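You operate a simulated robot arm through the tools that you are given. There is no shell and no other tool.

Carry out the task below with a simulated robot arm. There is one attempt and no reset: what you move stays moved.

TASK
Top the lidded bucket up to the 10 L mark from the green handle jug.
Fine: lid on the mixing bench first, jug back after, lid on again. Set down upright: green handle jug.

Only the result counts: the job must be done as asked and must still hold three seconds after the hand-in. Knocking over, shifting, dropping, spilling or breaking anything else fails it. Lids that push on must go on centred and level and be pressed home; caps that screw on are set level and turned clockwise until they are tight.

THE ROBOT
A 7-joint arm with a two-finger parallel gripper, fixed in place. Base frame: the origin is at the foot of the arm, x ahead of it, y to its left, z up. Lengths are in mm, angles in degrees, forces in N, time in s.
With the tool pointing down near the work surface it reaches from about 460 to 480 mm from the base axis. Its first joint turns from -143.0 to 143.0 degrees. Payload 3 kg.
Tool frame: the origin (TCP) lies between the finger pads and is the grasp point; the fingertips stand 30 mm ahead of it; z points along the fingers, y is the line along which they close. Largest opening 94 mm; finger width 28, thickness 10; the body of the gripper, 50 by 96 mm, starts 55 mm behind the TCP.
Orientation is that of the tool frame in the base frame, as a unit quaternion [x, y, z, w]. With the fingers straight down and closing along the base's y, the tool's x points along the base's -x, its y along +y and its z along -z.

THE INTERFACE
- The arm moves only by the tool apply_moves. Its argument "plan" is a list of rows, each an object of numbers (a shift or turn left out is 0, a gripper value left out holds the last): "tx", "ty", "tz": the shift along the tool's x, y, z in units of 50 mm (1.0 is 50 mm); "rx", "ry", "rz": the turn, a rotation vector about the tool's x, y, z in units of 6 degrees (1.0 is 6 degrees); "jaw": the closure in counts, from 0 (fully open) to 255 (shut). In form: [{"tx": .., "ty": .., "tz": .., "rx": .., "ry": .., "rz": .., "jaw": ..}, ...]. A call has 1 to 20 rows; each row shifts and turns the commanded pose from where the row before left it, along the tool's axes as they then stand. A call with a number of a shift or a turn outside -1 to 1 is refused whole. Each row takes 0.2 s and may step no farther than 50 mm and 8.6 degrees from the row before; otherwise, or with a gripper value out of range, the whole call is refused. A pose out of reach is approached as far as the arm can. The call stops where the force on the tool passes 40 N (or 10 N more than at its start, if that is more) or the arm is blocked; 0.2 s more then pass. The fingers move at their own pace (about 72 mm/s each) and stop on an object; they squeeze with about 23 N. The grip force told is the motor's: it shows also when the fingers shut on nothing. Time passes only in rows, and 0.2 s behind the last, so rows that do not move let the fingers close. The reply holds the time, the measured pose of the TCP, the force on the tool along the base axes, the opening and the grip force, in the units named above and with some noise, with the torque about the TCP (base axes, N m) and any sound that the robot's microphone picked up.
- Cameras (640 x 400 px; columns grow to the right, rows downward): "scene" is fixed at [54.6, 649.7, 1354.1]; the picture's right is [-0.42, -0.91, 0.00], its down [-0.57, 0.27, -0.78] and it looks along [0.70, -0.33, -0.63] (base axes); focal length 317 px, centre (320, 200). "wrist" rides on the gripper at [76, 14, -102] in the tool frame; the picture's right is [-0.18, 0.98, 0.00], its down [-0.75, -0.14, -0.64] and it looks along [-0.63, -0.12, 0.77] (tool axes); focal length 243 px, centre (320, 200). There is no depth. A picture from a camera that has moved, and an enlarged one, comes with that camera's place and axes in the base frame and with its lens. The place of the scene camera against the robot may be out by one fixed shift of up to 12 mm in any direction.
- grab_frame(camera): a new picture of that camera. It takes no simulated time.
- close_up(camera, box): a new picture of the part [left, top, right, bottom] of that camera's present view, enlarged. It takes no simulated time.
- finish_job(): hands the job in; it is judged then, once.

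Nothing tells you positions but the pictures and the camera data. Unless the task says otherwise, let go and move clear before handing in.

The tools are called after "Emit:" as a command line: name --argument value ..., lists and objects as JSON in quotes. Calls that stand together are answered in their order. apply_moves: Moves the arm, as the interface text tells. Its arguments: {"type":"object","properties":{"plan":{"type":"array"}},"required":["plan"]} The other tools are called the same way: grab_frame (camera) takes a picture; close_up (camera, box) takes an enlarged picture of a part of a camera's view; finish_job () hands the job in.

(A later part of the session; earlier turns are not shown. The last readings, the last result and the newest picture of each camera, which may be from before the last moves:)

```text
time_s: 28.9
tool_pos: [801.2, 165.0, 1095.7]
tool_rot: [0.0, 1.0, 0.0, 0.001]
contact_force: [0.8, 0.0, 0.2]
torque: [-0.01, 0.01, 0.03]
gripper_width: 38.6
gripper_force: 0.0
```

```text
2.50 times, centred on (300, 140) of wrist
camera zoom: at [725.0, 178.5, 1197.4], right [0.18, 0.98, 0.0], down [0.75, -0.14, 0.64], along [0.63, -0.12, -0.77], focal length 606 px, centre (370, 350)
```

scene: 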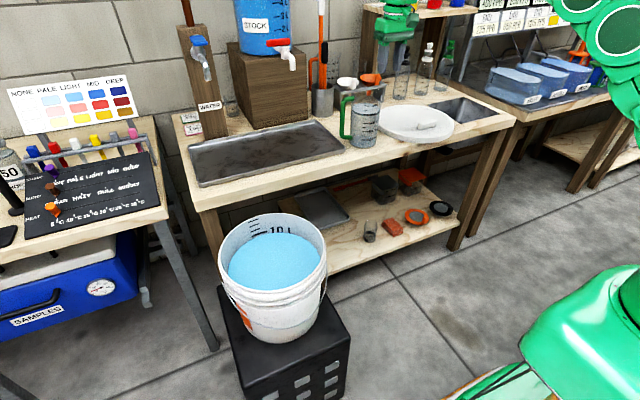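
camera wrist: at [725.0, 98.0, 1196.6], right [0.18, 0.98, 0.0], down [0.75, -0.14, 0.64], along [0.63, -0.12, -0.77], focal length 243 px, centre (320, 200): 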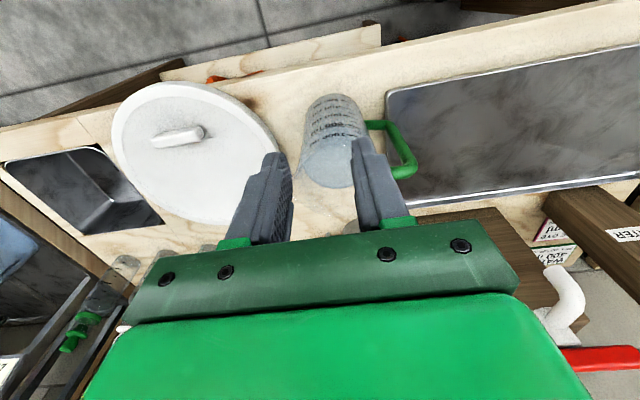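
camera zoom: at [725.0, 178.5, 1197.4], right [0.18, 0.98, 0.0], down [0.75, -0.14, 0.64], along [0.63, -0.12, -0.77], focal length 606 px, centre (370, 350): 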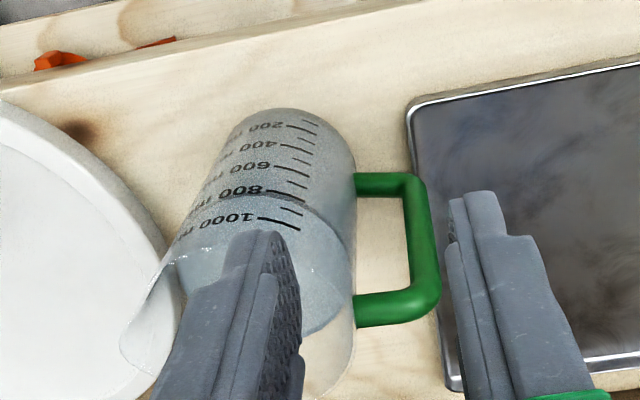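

The jug's spout faces -y and its handle bar is vertical near (889, 173), from about z 856 to 953. I'll grip it with the tool tilted about 45° so the pads get a long contact along the bar. First comes the tilt, then a small yaw so the palm stays clear of the jug body.

Emit:
apply_moves --plan '[{"ry": -0.9375}, {"ry": -0.9375}, {"ry": -0.9375}, {"ry": -0.9375}, {"ry": -0.9375}, {"ry": -0.9375}, {"ry": -0.9375}, {"ry": -0.9375}, {"rx": 0.885, "rz": 0.885}, {"rx": 0.885, "rz": 0.885}]'

Emit:
grab_frame --camera "wrist"

Emit:
grab_frame --camera "scene"

```text
time_s: 31.1
tool_pos: [801.0, 164.9, 1095.4]
tool_rot: [0.121, 0.915, -0.05, 0.381]
contact_force: [-1.4, 0.5, 0.3]
torque: [0.01, -0.02, -0.03]
gripper_width: 38.7
gripper_force: 0.0
```

```text
taken
camera wrist: at [684.2, 211.4, 1113.2], right [0.38, 0.92, 0.13], down [0.04, -0.16, 0.99], along [0.92, -0.37, -0.09], focal length 243 px, centre (320, 200)
```

wrist: 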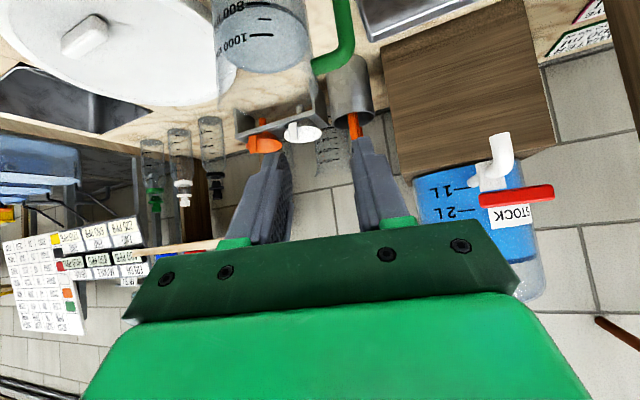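

```text
taken
```

scene: 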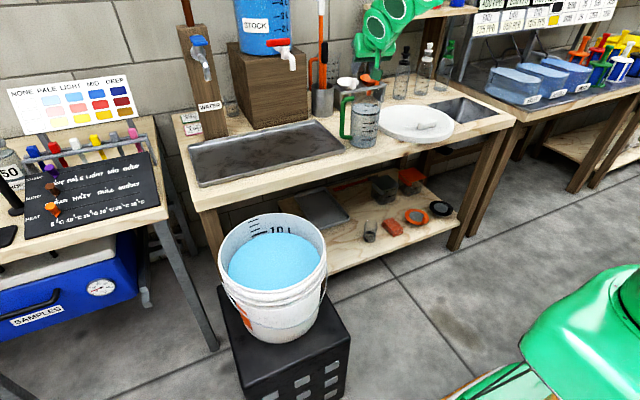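

Emit:
apply_moves --plan '[{"tx": 0.386, "ty": 0.154, "tz": 0.427}, {"tx": 0.386, "ty": 0.154, "tz": 0.427}, {"tx": 0.386, "ty": 0.154, "tz": 0.427}, {"tx": 0.386, "ty": 0.154, "tz": 0.427}]'

Emit:
grab_frame --camera "wrist"

Emit:
close_up --camera "scene" --box '[310, 50, 420, 160]'

```text
time_s: 32.1
tool_pos: [814.7, 192.2, 979.7]
tool_rot: [0.121, 0.916, -0.05, 0.38]
contact_force: [0.5, 0.8, -0.5]
torque: [0.02, 0.0, 0.0]
gripper_width: 38.4
gripper_force: 0.0
```

```text
taken
camera wrist: at [697.2, 238.8, 998.2], right [0.38, 0.92, 0.13], down [0.04, -0.16, 0.99], along [0.92, -0.37, -0.09], focal length 243 px, centre (320, 200)
```

wrist: 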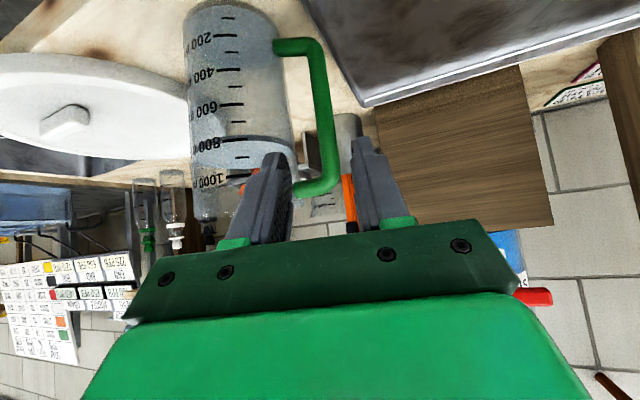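

```text
3.64 times, centred on (365, 105) of scene
camera zoom: at [54.6, 649.7, 1354.1], right [-0.42, -0.91, 0.0], down [-0.57, 0.27, -0.78], along [0.7, -0.33, -0.63], focal length 1154 px, centre (156, 546)
```

zoom: 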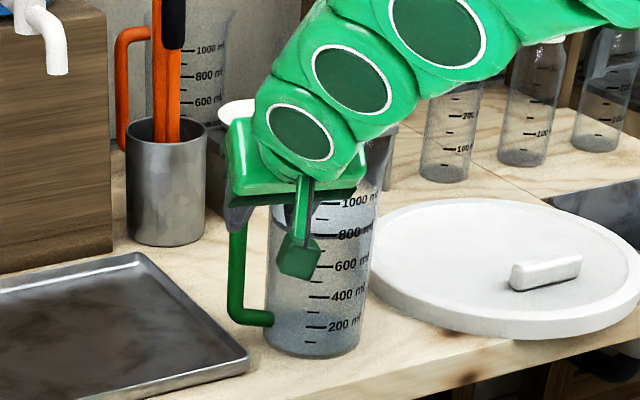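

Emit:
close_up --camera "wrist" --box '[180, 0, 400, 220]'

```text
1.82 times, centred on (290, 110) of wrist
camera zoom: at [697.2, 238.8, 998.2], right [0.38, 0.92, 0.13], down [0.04, -0.16, 0.99], along [0.92, -0.37, -0.09], focal length 441 px, centre (374, 364)
```

zoom: 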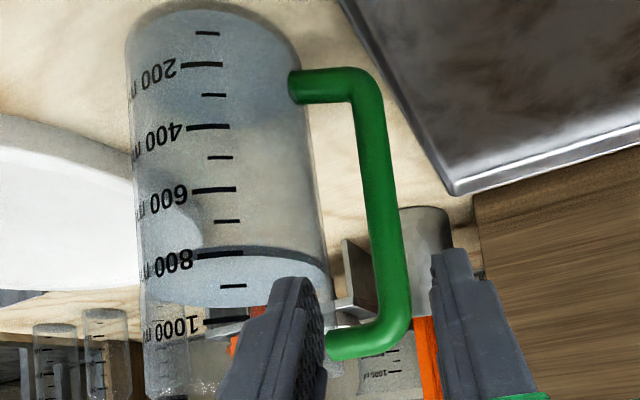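

The bar is vertical at (889.5, 173.5), spanning z 845 to 969. I'll approach along the tool axis, checking alignment halfway.

Emit:
apply_moves --plan '[{"tx": -0.046, "ty": 0.009, "tz": 0.4, "jaw": 162}, {"tx": -0.046, "ty": 0.009, "tz": 0.4}, {"tx": -0.046, "ty": 0.009, "tz": 0.4}]'

Emit:
close_up --camera "wrist" --box '[180, 0, 420, 230]'

Emit:
close_up --camera "scene" --box '[310, 50, 420, 160]'

```text
time_s: 32.9
tool_pos: [861.1, 180.9, 942.2]
tool_rot: [0.12, 0.916, -0.049, 0.379]
contact_force: [-0.1, 0.0, -0.6]
torque: [0.04, 0.01, 0.0]
gripper_width: 34.4
gripper_force: 0.0
```

```text
1.74 times, centred on (300, 115) of wrist
camera zoom: at [743.0, 227.4, 960.5], right [0.38, 0.92, 0.13], down [0.04, -0.16, 0.99], along [0.92, -0.37, -0.1], focal length 422 px, centre (355, 348)
```

zoom: 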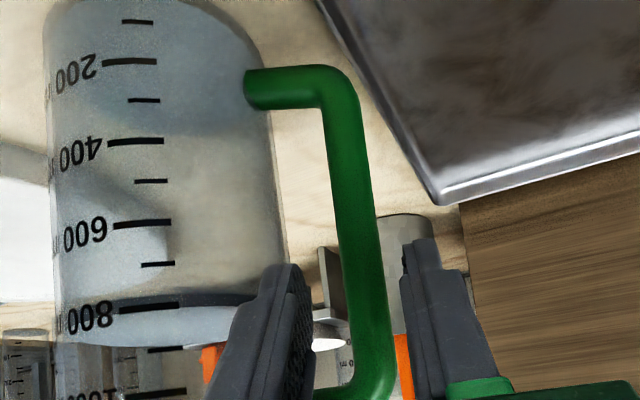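

```text
3.64 times, centred on (365, 105) of scene
camera zoom: at [54.6, 649.7, 1354.1], right [-0.42, -0.91, 0.0], down [-0.57, 0.27, -0.78], along [0.7, -0.33, -0.63], focal length 1154 px, centre (156, 546)
```

zoom: 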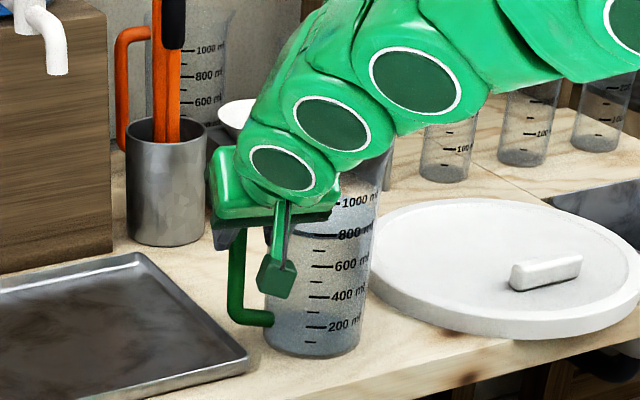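

Emit:
apply_moves --plan '[{"tz": 0.24}, {"tz": 0.24}, {"tz": 0.22}]'

Emit:
close_up --camera "wrist" --box '[180, 0, 420, 230]'

Emit:
close_up --camera "scene" --box '[330, 60, 410, 150]'

```text
time_s: 33.7
tool_pos: [884.5, 174.6, 918.4]
tool_rot: [0.122, 0.916, -0.05, 0.38]
contact_force: [-0.6, -0.8, -0.6]
torque: [0.03, -0.03, 0.03]
gripper_width: 34.3
gripper_force: 0.0
```

```text
1.74 times, centred on (300, 115) of wrist
camera zoom: at [767.0, 221.5, 936.4], right [0.38, 0.92, 0.13], down [0.04, -0.16, 0.99], along [0.92, -0.37, -0.09], focal length 422 px, centre (355, 348)
```

zoom: 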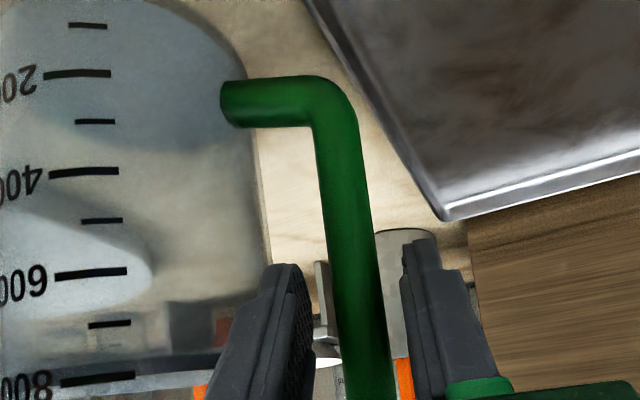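

```text
4.44 times, centred on (370, 105) of scene
camera zoom: at [54.6, 649.7, 1354.1], right [-0.42, -0.91, 0.0], down [-0.57, 0.27, -0.78], along [0.7, -0.33, -0.63], focal length 1411 px, centre (98, 622)
```

zoom: 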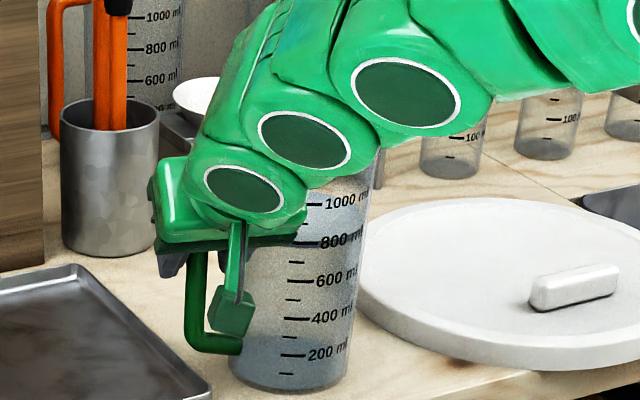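

Emit:
apply_moves --plan '[{"jaw": 255}, {}, {}, {}]'

Emit:
close_up --camera "wrist" --box '[180, 0, 420, 230]'

Emit:
close_up --camera "scene" --box '[330, 60, 410, 150]'

```text
time_s: 34.7
tool_pos: [884.2, 175.4, 917.8]
tool_rot: [0.121, 0.916, -0.05, 0.38]
contact_force: [-0.6, 3.5, 1.1]
torque: [-0.03, -0.03, -0.01]
gripper_width: 19.9
gripper_force: 22.5
```

```text
1.74 times, centred on (300, 115) of wrist
camera zoom: at [766.8, 221.5, 936.6], right [0.38, 0.92, 0.13], down [0.04, -0.16, 0.99], along [0.92, -0.37, -0.09], focal length 422 px, centre (355, 348)
```

zoom: 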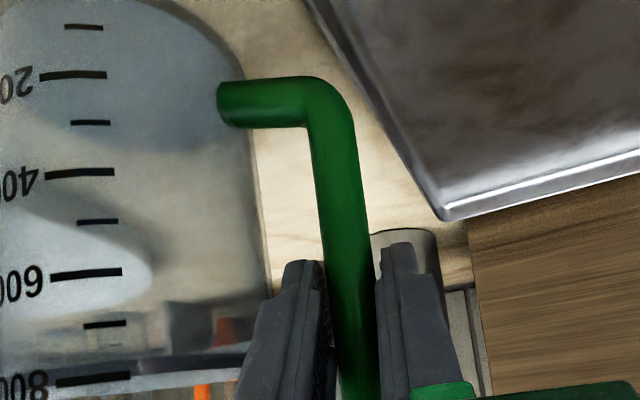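

```text
4.44 times, centred on (370, 105) of scene
camera zoom: at [54.6, 649.7, 1354.1], right [-0.42, -0.91, 0.0], down [-0.57, 0.27, -0.78], along [0.7, -0.33, -0.63], focal length 1411 px, centre (98, 622)
```

zoom: 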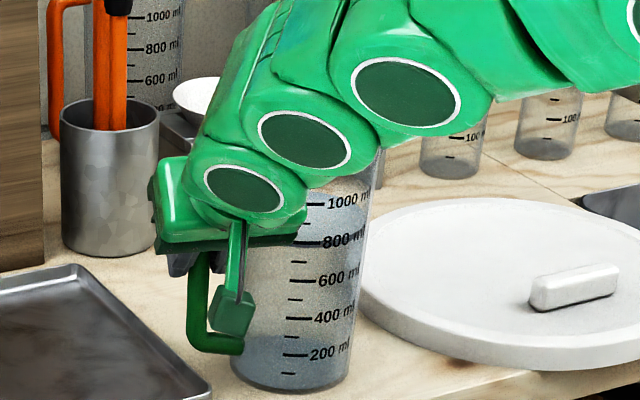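

The bar is gripped. I'll lift a few millimetres straight up to test whether the hold is firm.

Emit:
apply_moves --plan '[{"tx": -0.035, "tz": -0.035}, {"tx": -0.035, "tz": -0.035}, {"tx": -0.07, "tz": -0.07}, {}]'

Emit:
close_up --camera "scene" --box '[330, 60, 410, 150]'

Emit:
close_up --camera "wrist" --box '[180, 0, 420, 230]'

```text
time_s: 35.7
tool_pos: [885.4, 174.1, 928.1]
tool_rot: [0.12, 0.916, -0.05, 0.38]
contact_force: [0.2, 0.5, -9.5]
torque: [0.61, 0.05, -0.04]
gripper_width: 20.0
gripper_force: 23.0
```

```text
4.44 times, centred on (370, 105) of scene
camera zoom: at [54.6, 649.7, 1354.1], right [-0.42, -0.91, 0.0], down [-0.57, 0.27, -0.78], along [0.7, -0.33, -0.63], focal length 1411 px, centre (98, 622)
```

zoom: 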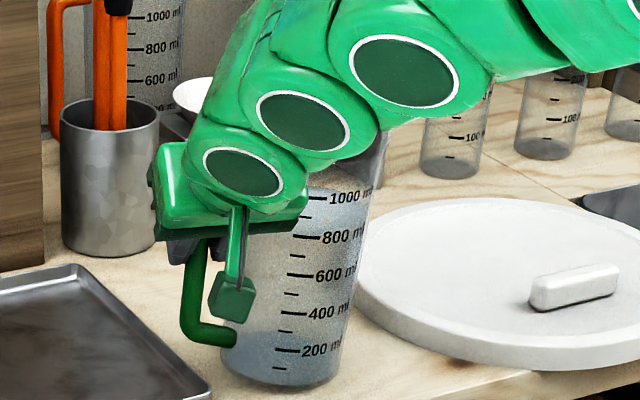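

```text
1.74 times, centred on (300, 115) of wrist
camera zoom: at [767.1, 221.8, 946.2], right [0.38, 0.92, 0.13], down [0.04, -0.16, 0.99], along [0.92, -0.37, -0.09], focal length 422 px, centre (355, 348)
```

zoom: 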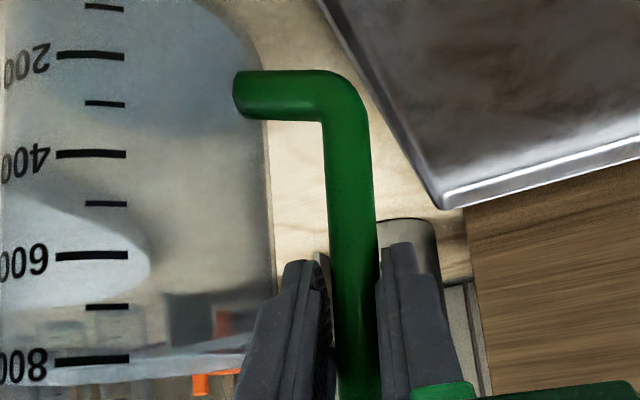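

Emit:
apply_moves --plan '[{"tx": -0.07, "tz": -0.07}, {"tx": -0.07, "tz": -0.07}, {}, {}]'

Emit:
close_up --camera "scene" --box '[330, 60, 410, 150]'

Emit:
close_up --camera "wrist" --box '[180, 0, 420, 230]'

```text
time_s: 36.7
tool_pos: [883.9, 175.9, 938.0]
tool_rot: [0.121, 0.915, -0.05, 0.381]
contact_force: [-0.7, -0.5, -8.5]
torque: [0.58, 0.07, 0.0]
gripper_width: 20.4
gripper_force: 23.0
```

```text
4.44 times, centred on (370, 105) of scene
camera zoom: at [54.6, 649.7, 1354.1], right [-0.42, -0.91, 0.0], down [-0.57, 0.27, -0.78], along [0.7, -0.33, -0.63], focal length 1411 px, centre (98, 622)
```

zoom: 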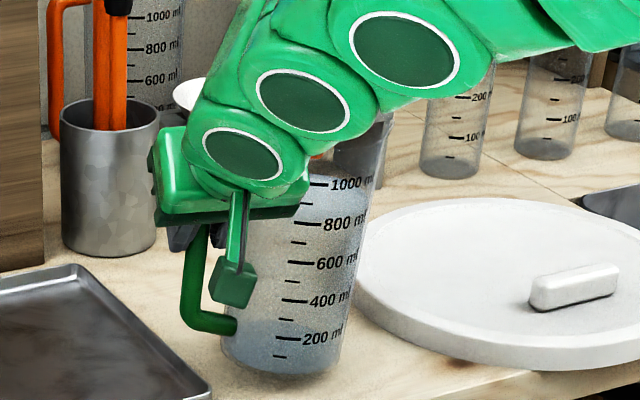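

```text
1.74 times, centred on (300, 115) of wrist
camera zoom: at [767.2, 221.8, 956.3], right [0.38, 0.92, 0.13], down [0.04, -0.16, 0.99], along [0.92, -0.37, -0.09], focal length 422 px, centre (355, 348)
```

zoom: 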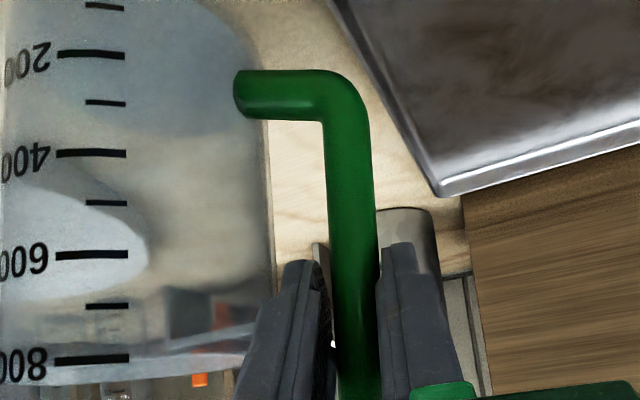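

The jug hangs firmly, about 9 N, with a small constant lean and no creep. I'll lift it higher, retreat gently from the bench, and then yaw 30° so the spout will face the bucket.

Emit:
apply_moves --plan '[{"tx": -0.2, "tz": -0.2}, {"tx": -0.25, "tz": -0.25}, {"tx": -0.25, "tz": -0.25}, {"tx": 0.14, "ty": -0.053, "tz": -0.14}, {"tx": 0.2776, "ty": -0.1059, "tz": -0.2801}, {"tx": 0.2776, "ty": -0.1059, "tz": -0.2801}, {"tx": 0.2776, "ty": -0.1059, "tz": -0.2801}, {"tx": 0.2776, "ty": -0.1059, "tz": -0.2801}, {"tx": 0.2776, "ty": -0.1059, "tz": -0.2801}, {"tx": 0.2776, "ty": -0.1059, "tz": -0.2801}, {"tx": 0.2776, "ty": -0.1059, "tz": -0.2801}, {"tx": 0.2776, "ty": -0.1059, "tz": -0.2801}, {"tx": 0.14, "ty": -0.053, "tz": -0.14}]'

Emit:
grab_frame --camera "scene"

Emit:
grab_frame --camera "wrist"

```text
time_s: 39.5
tool_pos: [699.4, 175.4, 988.9]
tool_rot: [0.12, 0.916, -0.049, 0.38]
contact_force: [-0.7, -0.3, -8.3]
torque: [0.66, 0.04, -0.02]
gripper_width: 20.4
gripper_force: 23.6
```

```text
taken
```

scene: 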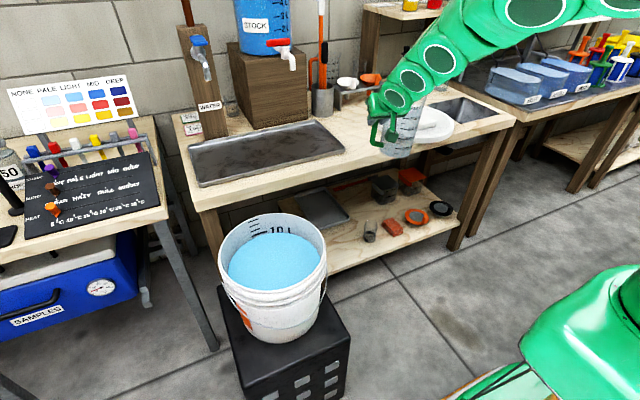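

```text
taken
camera wrist: at [582.7, 222.2, 1006.1], right [0.38, 0.92, 0.13], down [0.04, -0.16, 0.99], along [0.92, -0.37, -0.09], focal length 243 px, centre (320, 200)
```

wrist: 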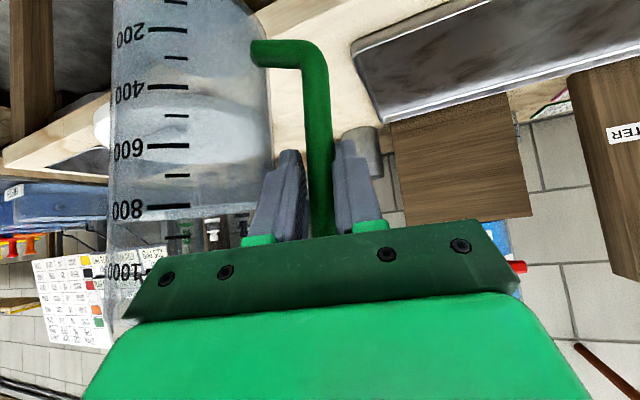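

The jug is held steadily with its graduations visible to the wrist camera. Now I yaw by +30°, then carry it slowly toward the bucket's +y side.

Emit:
apply_moves --plan '[{"rx": -0.3545, "rz": -0.352}, {"rx": -0.3545, "rz": -0.352}, {"rx": -0.3545, "rz": -0.352}, {"rx": -0.3545, "rz": -0.352}, {"rx": -0.3545, "rz": -0.352}, {"rx": -0.3545, "rz": -0.352}, {"rx": -0.3545, "rz": -0.352}, {"rx": -0.3545, "rz": -0.352}, {"rx": -0.3545, "rz": -0.352}, {"rx": -0.3545, "rz": -0.352}]'

Emit:
apply_moves --plan '[{"tx": 0.01, "ty": 0.25, "tz": -0.01}, {"tx": 0.02, "ty": 0.478, "tz": -0.02}, {"tx": 0.02, "ty": 0.478, "tz": -0.02}, {"tx": 0.02, "ty": 0.478, "tz": -0.02}, {"tx": 0.02, "ty": 0.478, "tz": -0.02}, {"tx": 0.02, "ty": 0.478, "tz": -0.02}, {"tx": 0.02, "ty": 0.478, "tz": -0.02}, {"tx": 0.02, "ty": 0.478, "tz": -0.02}, {"tx": 0.02, "ty": 0.478, "tz": -0.02}, {"tx": 0.02, "ty": 0.478, "tz": -0.02}]'

Emit:
grab_frame --camera "scene"

```text
time_s: 41.7
tool_pos: [700.0, 174.9, 987.7]
tool_rot: [-0.121, 0.916, 0.051, 0.38]
contact_force: [-0.8, -0.1, -9.1]
torque: [0.47, 0.32, 0.02]
gripper_width: 20.3
gripper_force: 22.9
```

```text
time_s: 43.9
tool_pos: [628.8, 392.4, 987.9]
tool_rot: [-0.119, 0.916, 0.049, 0.38]
contact_force: [-0.6, -0.5, -9.0]
torque: [0.49, 0.35, -0.01]
gripper_width: 20.5
gripper_force: 23.3
```

```text
taken
```

scene: 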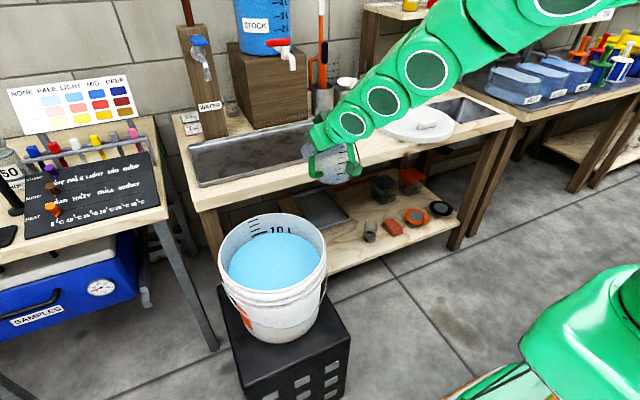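

Emit:
apply_moves --plan '[{"tx": 0.01, "ty": 0.25, "tz": -0.01}, {"tx": 0.021, "ty": 0.45, "tz": -0.021}, {"tx": 0.021, "ty": 0.45, "tz": -0.021}, {"tx": 0.021, "ty": 0.45, "tz": -0.021}, {"tx": 0.021, "ty": 0.45, "tz": -0.021}, {"tx": 0.021, "ty": 0.45, "tz": -0.021}, {"tx": 0.021, "ty": 0.45, "tz": -0.021}, {"tx": 0.021, "ty": 0.45, "tz": -0.021}, {"tx": 0.021, "ty": 0.45, "tz": -0.021}, {"tx": 0.021, "ty": 0.45, "tz": -0.021}, {"tx": 0.021, "ty": 0.45, "tz": -0.021}, {"tx": 0.01, "ty": 0.25, "tz": -0.01}]'

Emit:
grab_frame --camera "scene"

Emit:
grab_frame --camera "wrist"

```text
time_s: 46.5
tool_pos: [547.4, 630.1, 988.7]
tool_rot: [-0.121, 0.915, 0.052, 0.38]
contact_force: [0.3, 0.2, -8.8]
torque: [0.51, 0.28, -0.02]
gripper_width: 20.1
gripper_force: 22.8
```

```text
taken
```

scene: 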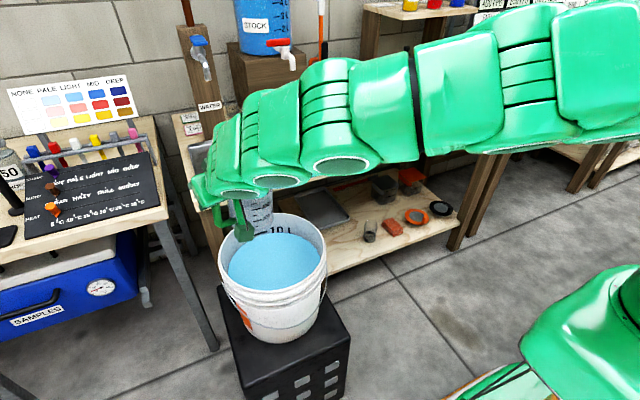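

```text
taken
camera wrist: at [422.7, 610.5, 1007.0], right [-0.13, 0.98, 0.13], down [0.11, -0.12, 0.99], along [0.99, 0.14, -0.09], focal length 243 px, centre (320, 200)
```

wrist: 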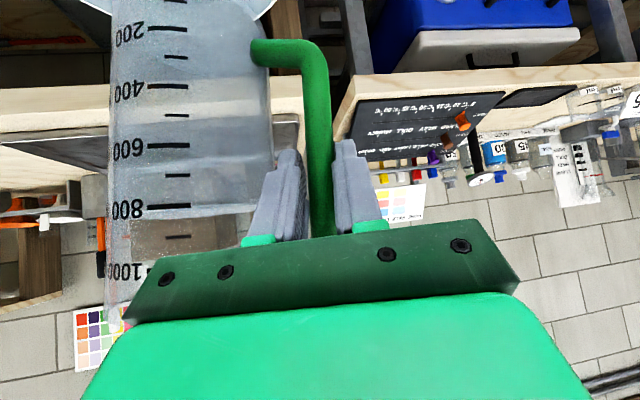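

The jug is over the bucket area. I'll lower to pouring height and then tilt gradually toward the spout, stopping short of flow to check the position.

Emit:
apply_moves --plan '[{"tx": 0.22, "tz": 0.22}, {"tx": 0.22, "tz": 0.22}, {"tx": 0.22, "tz": 0.22}, {"tx": 0.22, "tz": 0.22}, {"rx": -0.34, "ry": 0.13, "rz": 0.3425}, {"rx": -0.34, "ry": 0.13, "rz": 0.3425}, {"rx": -0.34, "ry": 0.13, "rz": 0.3425}, {"rx": -0.34, "ry": 0.13, "rz": 0.3425}, {"rx": -0.34, "ry": 0.13, "rz": 0.3425}, {"rx": -0.34, "ry": 0.13, "rz": 0.3425}, {"rx": -0.34, "ry": 0.13, "rz": 0.3425}, {"rx": -0.34, "ry": 0.13, "rz": 0.3425}, {"rx": -0.34, "ry": 0.13, "rz": 0.3425}, {"rx": -0.34, "ry": 0.13, "rz": 0.3425}]'

Emit:
grab_frame --camera "scene"

Emit:
grab_frame --camera "wrist"

Emit:
close_up --camera "scene" --box '[190, 150, 370, 350]'

```text
time_s: 49.5
tool_pos: [548.4, 629.1, 926.0]
tool_rot: [-0.023, 0.923, 0.269, 0.274]
contact_force: [0.8, 1.0, -9.4]
torque: [0.28, 0.2, 0.0]
gripper_width: 20.2
gripper_force: 23.3
```

```text
taken
```

scene: 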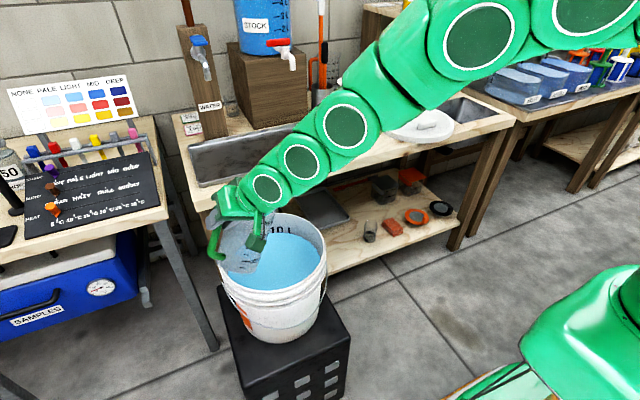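

```text
taken
camera wrist: at [430.6, 596.3, 964.9], right [-0.03, 0.82, 0.57], down [0.35, -0.53, 0.78], along [0.94, 0.22, -0.27], focal length 243 px, centre (320, 200)
```

wrist: 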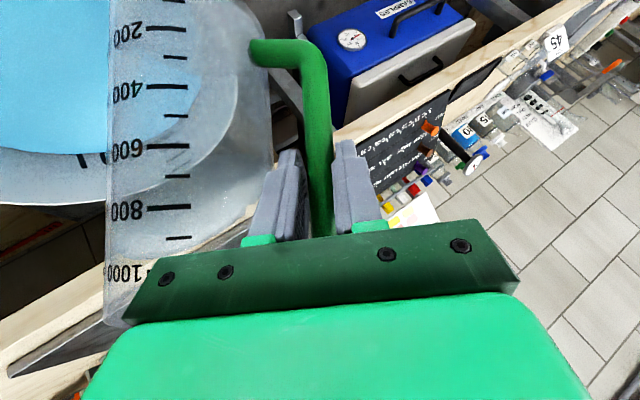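

```text
2.00 times, centred on (280, 250) of scene
camera zoom: at [54.6, 649.7, 1354.1], right [-0.42, -0.91, 0.0], down [-0.57, 0.27, -0.78], along [0.7, -0.33, -0.63], focal length 635 px, centre (400, 100)
```

zoom: 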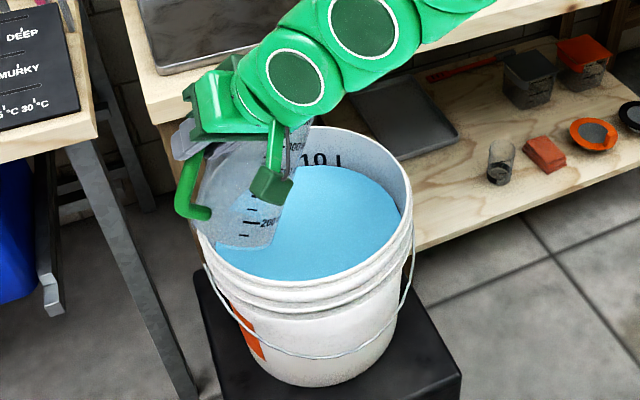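

Emit:
apply_moves --plan '[{"rx": -0.34, "ry": 0.13, "rz": 0.3425}, {"rx": -0.34, "ry": 0.13, "rz": 0.3425}, {"rx": -0.34, "ry": 0.13, "rz": 0.3425}, {"rx": -0.34, "ry": 0.13, "rz": 0.3425}, {"rx": -0.34, "ry": 0.13, "rz": 0.3425}, {}]'

Emit:
close_up --camera "scene" --box '[190, 150, 370, 350]'

Emit:
grab_frame --camera "wrist"

```text
time_s: 50.9
tool_pos: [547.2, 628.9, 926.1]
tool_rot: [0.025, 0.902, 0.374, 0.216]
contact_force: [0.0, -0.3, -8.8]
torque: [0.13, 0.08, 0.04]
gripper_width: 20.2
gripper_force: 22.9
```

```text
2.00 times, centred on (280, 250) of scene
camera zoom: at [54.6, 649.7, 1354.1], right [-0.42, -0.91, 0.0], down [-0.57, 0.27, -0.78], along [0.7, -0.33, -0.63], focal length 635 px, centre (400, 100)
```

zoom: 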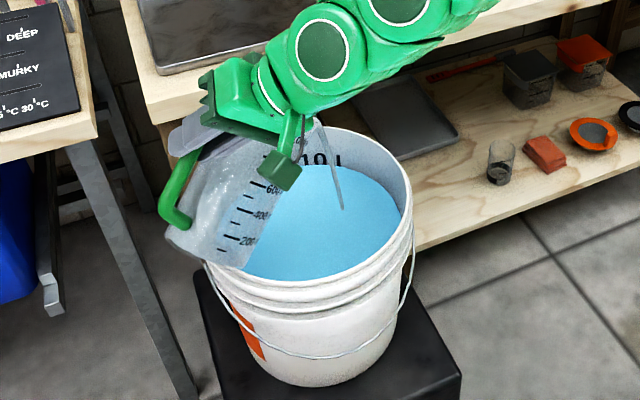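

```text
taken
camera wrist: at [436.2, 587.2, 972.1], right [0.05, 0.67, 0.74], down [0.44, -0.68, 0.59], along [0.9, 0.29, -0.33], focal length 243 px, centre (320, 200)
```

wrist: 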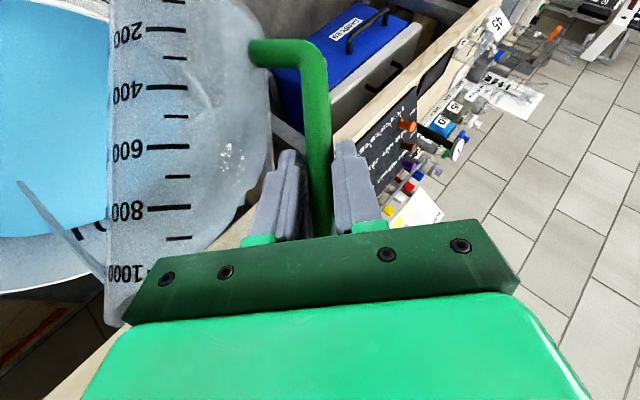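

The stream has started at about 45° of tilt and lands well inside the bucket. I'll hold this angle and check how far the level moves.

Emit:
apply_moves --plan '[{}, {}, {}, {}]'

Emit:
close_up --camera "scene" --box '[190, 150, 370, 350]'

Emit:
close_up --camera "wrist" --box '[0, 0, 320, 320]'

```text
time_s: 51.9
tool_pos: [548.4, 628.9, 925.9]
tool_rot: [0.026, 0.902, 0.372, 0.216]
contact_force: [0.6, -0.1, -8.2]
torque: [0.12, 0.11, 0.01]
gripper_width: 20.2
gripper_force: 23.2
```

```text
2.00 times, centred on (280, 250) of scene
camera zoom: at [54.6, 649.7, 1354.1], right [-0.42, -0.91, 0.0], down [-0.57, 0.27, -0.78], along [0.7, -0.33, -0.63], focal length 635 px, centre (400, 100)
```

zoom: 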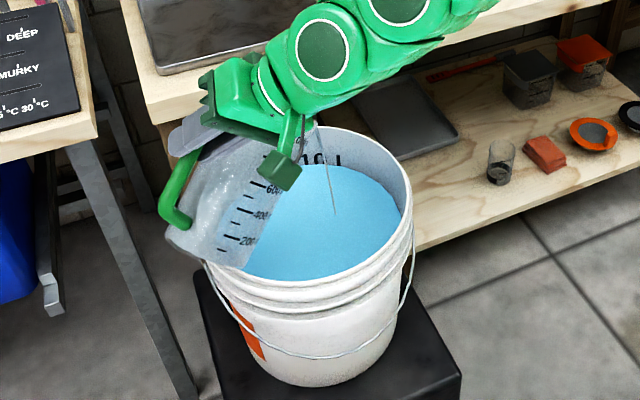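

```text
1.25 times, centred on (160, 160) of wrist
camera zoom: at [436.3, 587.2, 972.0], right [0.05, 0.67, 0.74], down [0.44, -0.68, 0.59], along [0.9, 0.29, -0.33], focal length 303 px, centre (520, 250)
```

zoom: 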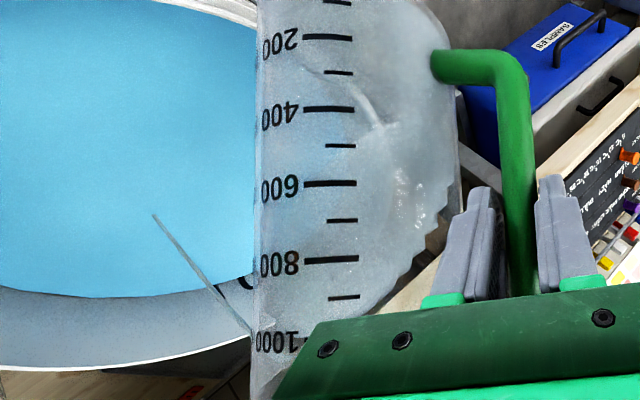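

Emit:
apply_moves --plan '[{"rx": -0.227, "ry": 0.087, "rz": 0.228}, {"rx": -0.227, "ry": 0.087, "rz": 0.228}, {}, {"rx": -0.227, "ry": 0.087, "rz": 0.228}, {"rx": -0.227, "ry": 0.087, "rz": 0.228}, {}, {}, {}]'

Emit:
close_up --camera "scene" --box '[190, 150, 370, 350]'

Emit:
close_up --camera "wrist" --box '[0, 0, 320, 320]'

```text
time_s: 53.7
tool_pos: [548.1, 628.6, 926.8]
tool_rot: [0.051, 0.885, 0.425, 0.182]
contact_force: [0.0, 0.6, -6.2]
torque: [0.03, 0.06, 0.01]
gripper_width: 20.1
gripper_force: 22.9
```

```text
2.00 times, centred on (280, 250) of scene
camera zoom: at [54.6, 649.7, 1354.1], right [-0.42, -0.91, 0.0], down [-0.57, 0.27, -0.78], along [0.7, -0.33, -0.63], focal length 635 px, centre (400, 100)
```

zoom: 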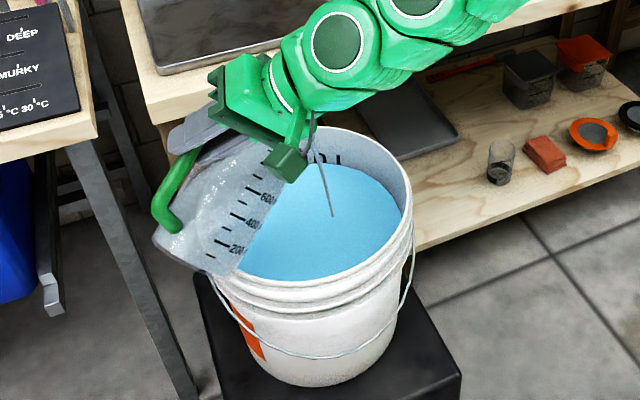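

```text
1.25 times, centred on (160, 160) of wrist
camera zoom: at [439.4, 581.2, 974.4], right [0.11, 0.58, 0.81], down [0.47, -0.75, 0.47], along [0.87, 0.33, -0.35], focal length 303 px, centre (520, 250)
```

zoom: 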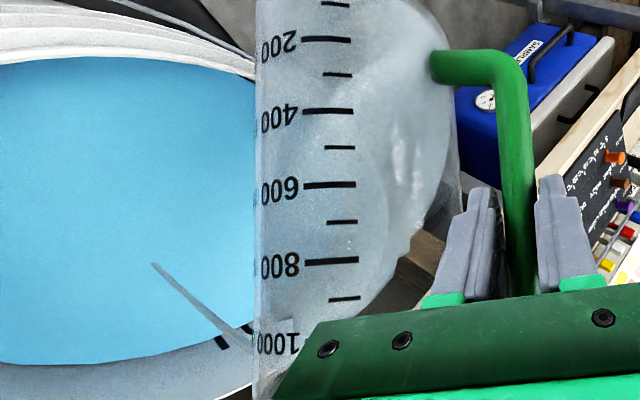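

Emit:
apply_moves --plan '[{}, {}, {}, {}, {}]'

Emit:
apply_moves --plan '[{}]'

Emit:
apply_moves --plan '[{}]'

Emit:
close_up --camera "scene" --box '[215, 190, 335, 290]'

Emit:
close_up --camera "wrist" --box '[0, 0, 320, 320]'

```text
time_s: 54.9
tool_pos: [547.7, 628.3, 926.2]
tool_rot: [0.051, 0.885, 0.426, 0.182]
contact_force: [0.2, 0.1, -6.8]
torque: [0.02, 0.08, 0.01]
gripper_width: 19.9
gripper_force: 22.9
```

```text
time_s: 55.3
tool_pos: [548.3, 627.9, 926.9]
tool_rot: [0.051, 0.885, 0.425, 0.182]
contact_force: [-0.5, -0.4, -6.6]
torque: [0.02, 0.05, 0.01]
gripper_width: 20.3
gripper_force: 22.9
```

```text
time_s: 55.7
tool_pos: [547.2, 629.0, 926.6]
tool_rot: [0.051, 0.885, 0.426, 0.182]
contact_force: [0.3, -0.5, -7.1]
torque: [0.0, 0.08, 0.02]
gripper_width: 20.0
gripper_force: 23.5
```

```text
4.00 times, centred on (275, 240) of scene
camera zoom: at [54.6, 649.7, 1354.1], right [-0.42, -0.91, 0.0], down [-0.57, 0.27, -0.78], along [0.7, -0.33, -0.63], focal length 1270 px, centre (500, 40)
```

zoom: 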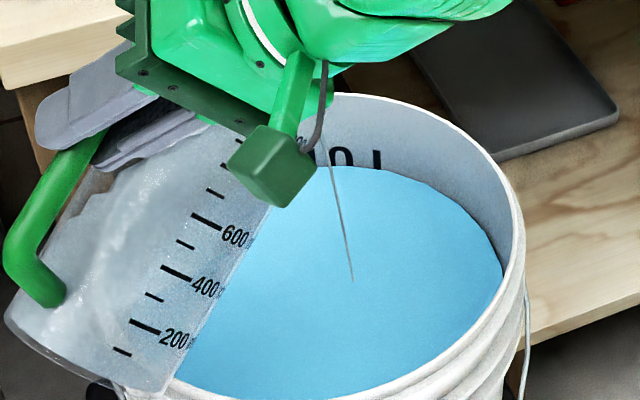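

```text
1.25 times, centred on (160, 160) of wrist
camera zoom: at [439.3, 581.2, 974.4], right [0.11, 0.58, 0.81], down [0.47, -0.75, 0.47], along [0.87, 0.33, -0.35], focal length 303 px, centre (520, 250)
```

zoom: 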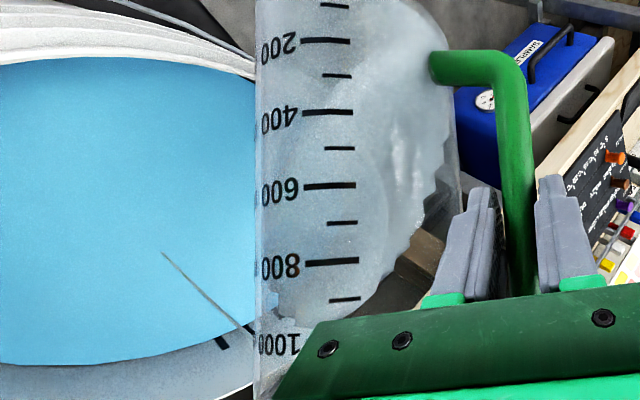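

About 205 ml has been poured, judging from the weight falling from 8.85 N to 6.8 N, and flow has nearly stopped at this angle. I'll tilt a further 8° and wait again.

Emit:
apply_moves --plan '[{"rx": -0.227, "ry": 0.087, "rz": 0.228}, {}, {"rx": -0.227, "ry": 0.087, "rz": 0.228}, {}, {"rx": -0.227, "ry": 0.087, "rz": 0.228}, {}, {"rx": -0.227, "ry": 0.087, "rz": 0.228}, {}, {}, {}, {}, {}, {}, {}]'

Emit:
apply_moves --plan '[{}]'

Emit:
apply_moves --plan '[{}]'

Emit:
close_up --camera "scene" --box '[215, 190, 335, 290]'

Emit:
close_up --camera "wrist" --box '[0, 0, 320, 320]'

```text
time_s: 58.7
tool_pos: [548.5, 628.4, 925.7]
tool_rot: [0.078, 0.863, 0.477, 0.147]
contact_force: [-0.1, -0.6, -5.0]
torque: [-0.02, 0.02, 0.02]
gripper_width: 19.8
gripper_force: 23.1
```

```text
time_s: 59.1
tool_pos: [547.9, 629.8, 927.0]
tool_rot: [0.077, 0.863, 0.477, 0.147]
contact_force: [0.0, 1.0, -5.5]
torque: [0.01, 0.04, 0.02]
gripper_width: 19.8
gripper_force: 22.7
```

```text
time_s: 59.5
tool_pos: [547.4, 628.8, 926.4]
tool_rot: [0.077, 0.863, 0.476, 0.148]
contact_force: [0.4, -0.1, -5.6]
torque: [0.0, 0.04, -0.02]
gripper_width: 19.8
gripper_force: 22.7
```

```text
4.00 times, centred on (275, 240) of scene
camera zoom: at [54.6, 649.7, 1354.1], right [-0.42, -0.91, 0.0], down [-0.57, 0.27, -0.78], along [0.7, -0.33, -0.63], focal length 1270 px, centre (500, 40)
```

zoom: 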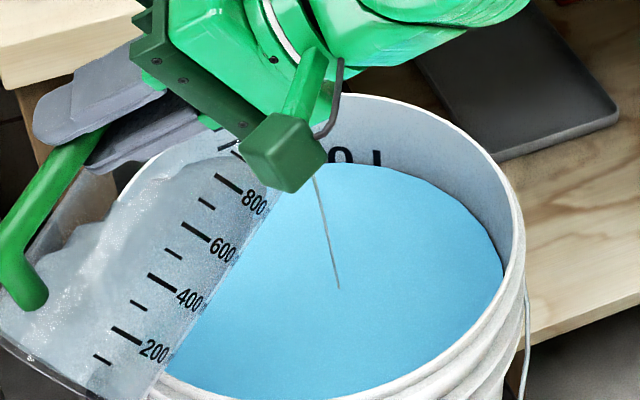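

```text
1.25 times, centred on (160, 160) of wrist
camera zoom: at [442.9, 575.5, 975.9], right [0.17, 0.47, 0.86], down [0.5, -0.8, 0.34], along [0.85, 0.38, -0.37], focal length 303 px, centre (520, 250)
```

zoom: 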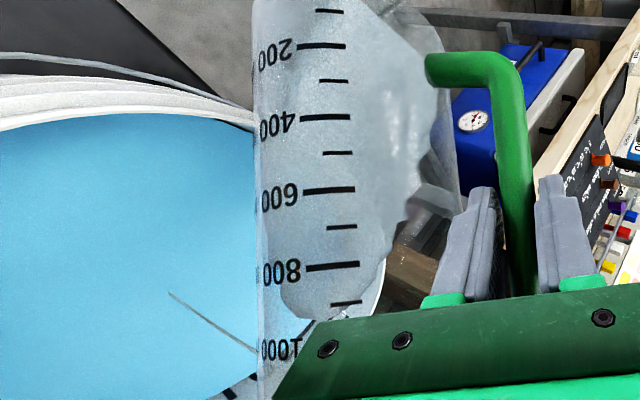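

Emit:
apply_moves --plan '[{"rx": -0.227, "ry": 0.087, "rz": 0.228}, {}, {"rx": -0.227, "ry": 0.087, "rz": 0.228}, {}, {}, {}, {}, {}, {}, {}, {}, {}]'

Emit:
apply_moves --plan '[{}]'

Emit:
apply_moves --plan '[{}]'

Emit:
close_up --camera "scene" --box '[215, 190, 335, 290]'

Emit:
close_up --camera "wrist" --box '[0, 0, 320, 320]'

```text
time_s: 62.1
tool_pos: [546.8, 629.0, 925.1]
tool_rot: [0.09, 0.851, 0.5, 0.129]
contact_force: [0.6, -0.3, -4.4]
torque: [-0.02, 0.01, -0.01]
gripper_width: 20.1
gripper_force: 23.1
```

```text
time_s: 62.5
tool_pos: [547.8, 629.2, 926.0]
tool_rot: [0.089, 0.851, 0.501, 0.13]
contact_force: [0.1, -0.2, -4.4]
torque: [-0.03, 0.0, 0.01]
gripper_width: 19.9
gripper_force: 23.0
```

```text
time_s: 62.9
tool_pos: [548.1, 628.7, 925.8]
tool_rot: [0.091, 0.851, 0.501, 0.13]
contact_force: [-0.6, 0.4, -4.0]
torque: [-0.03, -0.01, 0.0]
gripper_width: 19.9
gripper_force: 22.9
```

```text
4.00 times, centred on (275, 240) of scene
camera zoom: at [54.6, 649.7, 1354.1], right [-0.42, -0.91, 0.0], down [-0.57, 0.27, -0.78], along [0.7, -0.33, -0.63], focal length 1270 px, centre (500, 40)
```

zoom: 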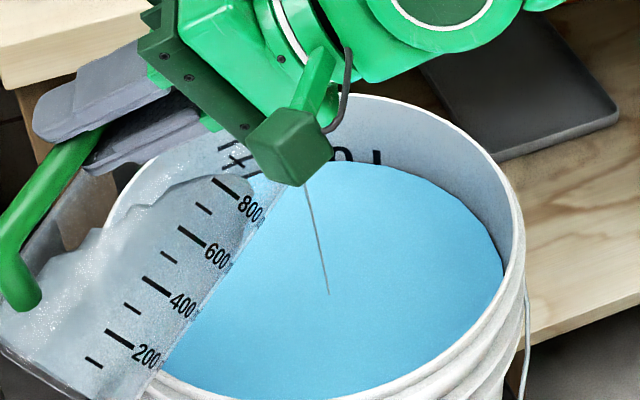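

```text
1.25 times, centred on (160, 160) of wrist
camera zoom: at [444.5, 572.3, 976.3], right [0.2, 0.42, 0.89], down [0.51, -0.81, 0.27], along [0.84, 0.4, -0.38], focal length 303 px, centre (520, 250)
```

zoom: 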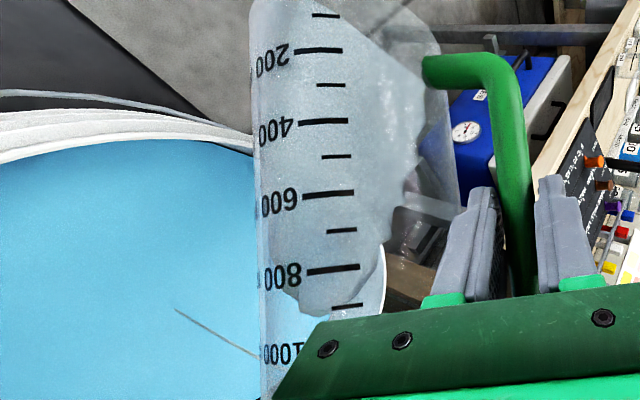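

The weight now reads about 4.3 N, so roughly 460 ml has been poured. I'll tilt back upright to stop the flow, raise the jug out of the camera's line of sight, and read the bucket mark.

Emit:
apply_moves --plan '[{"rx": 0.34, "ry": -0.13, "rz": -0.3425}, {"rx": 0.453, "ry": -0.173, "rz": -0.457}, {"rx": 0.51, "ry": -0.195, "rz": -0.514}, {"rx": 0.51, "ry": -0.195, "rz": -0.514}, {"rx": 0.51, "ry": -0.195, "rz": -0.514}, {"rx": 0.51, "ry": -0.195, "rz": -0.514}, {"rx": 0.51, "ry": -0.195, "rz": -0.514}, {"rx": 0.51, "ry": -0.195, "rz": -0.514}, {"rx": 0.51, "ry": -0.195, "rz": -0.514}, {"rx": 0.51, "ry": -0.195, "rz": -0.514}, {"rx": 0.51, "ry": -0.195, "rz": -0.514}, {"rx": 0.51, "ry": -0.195, "rz": -0.514}, {"rx": 0.51, "ry": -0.195, "rz": -0.514}, {"rx": 0.51, "ry": -0.195, "rz": -0.514}, {"rx": 0.397, "ry": -0.152, "rz": -0.4}, {}]'

Emit:
grab_frame --camera "scene"

Emit:
grab_frame --camera "wrist"

```text
time_s: 66.3
tool_pos: [548.6, 629.6, 926.6]
tool_rot: [-0.118, 0.917, 0.055, 0.378]
contact_force: [-0.4, -1.0, -5.0]
torque: [0.24, 0.15, 0.01]
gripper_width: 19.9
gripper_force: 22.9
```

```text
taken
```

scene: 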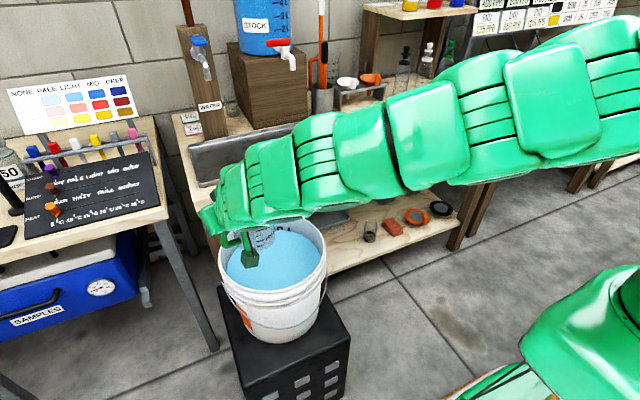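

```text
taken
camera wrist: at [423.1, 610.0, 945.2], right [-0.13, 0.98, 0.14], down [0.12, -0.13, 0.99], along [0.99, 0.14, -0.1], focal length 243 px, centre (320, 200)
```

wrist: 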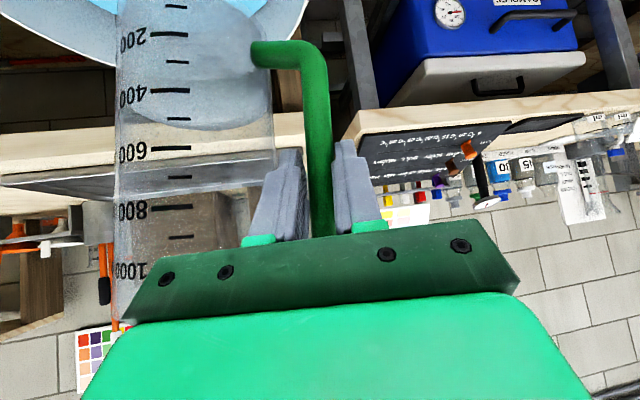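

Emit:
close_up --camera "wrist" --box '[90, 0, 290, 160]'

Emit:
apply_moves --plan '[{"tx": -0.25, "tz": -0.25}, {"tx": -0.35, "tz": -0.35}, {"tx": -0.35, "tz": -0.35}, {"tx": -0.35, "tz": -0.35}, {"tx": -0.35, "tz": -0.35}, {"tx": -0.25, "tz": -0.25}]'

Emit:
close_up --camera "scene" --box '[240, 212, 310, 256]'

Emit:
close_up --camera "scene" --box '[246, 216, 282, 240]'

```text
2.50 times, centred on (190, 80) of wrist
camera zoom: at [423.1, 610.0, 945.2], right [-0.13, 0.98, 0.14], down [0.12, -0.13, 0.99], along [0.99, 0.14, -0.1], focal length 606 px, centre (645, 500)
```

zoom: 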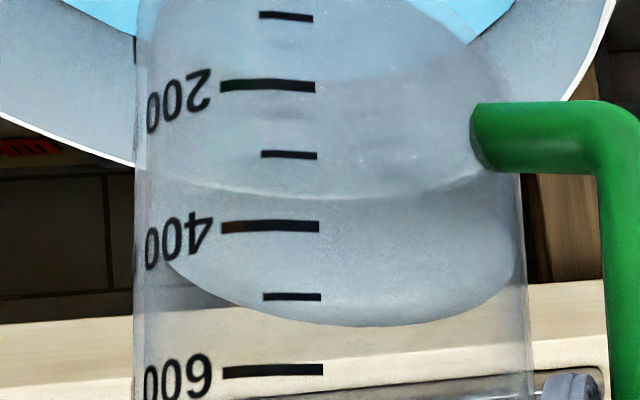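

```text
time_s: 67.7
tool_pos: [548.5, 626.4, 1059.9]
tool_rot: [-0.118, 0.916, 0.054, 0.378]
contact_force: [0.6, 0.5, -4.4]
torque: [0.21, 0.14, 0.0]
gripper_width: 19.8
gripper_force: 23.3
```

```text
9.09 times, centred on (275, 234) of scene
camera zoom: at [54.6, 649.7, 1354.1], right [-0.42, -0.91, 0.0], down [-0.57, 0.27, -0.78], along [0.7, -0.33, -0.63], focal length 2885 px, centre (729, -109)
```

zoom: 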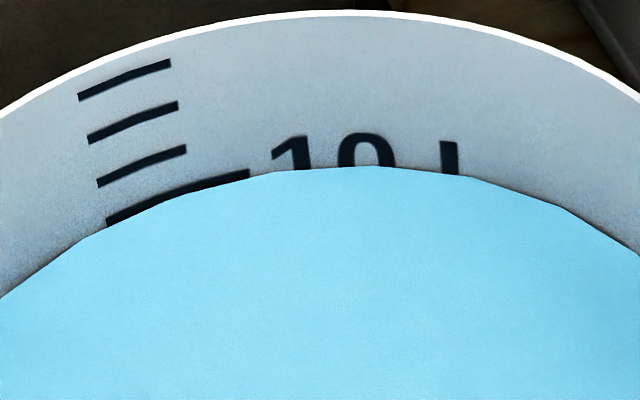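

```text
16.00 times, centred on (264, 228) of scene
camera zoom: at [54.6, 649.7, 1354.1], right [-0.42, -0.91, 0.0], down [-0.57, 0.27, -0.78], along [0.7, -0.33, -0.63], focal length 5078 px, centre (1216, -248)
```

zoom: 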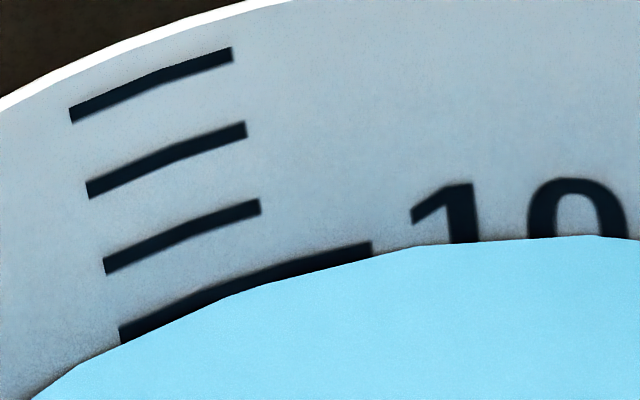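

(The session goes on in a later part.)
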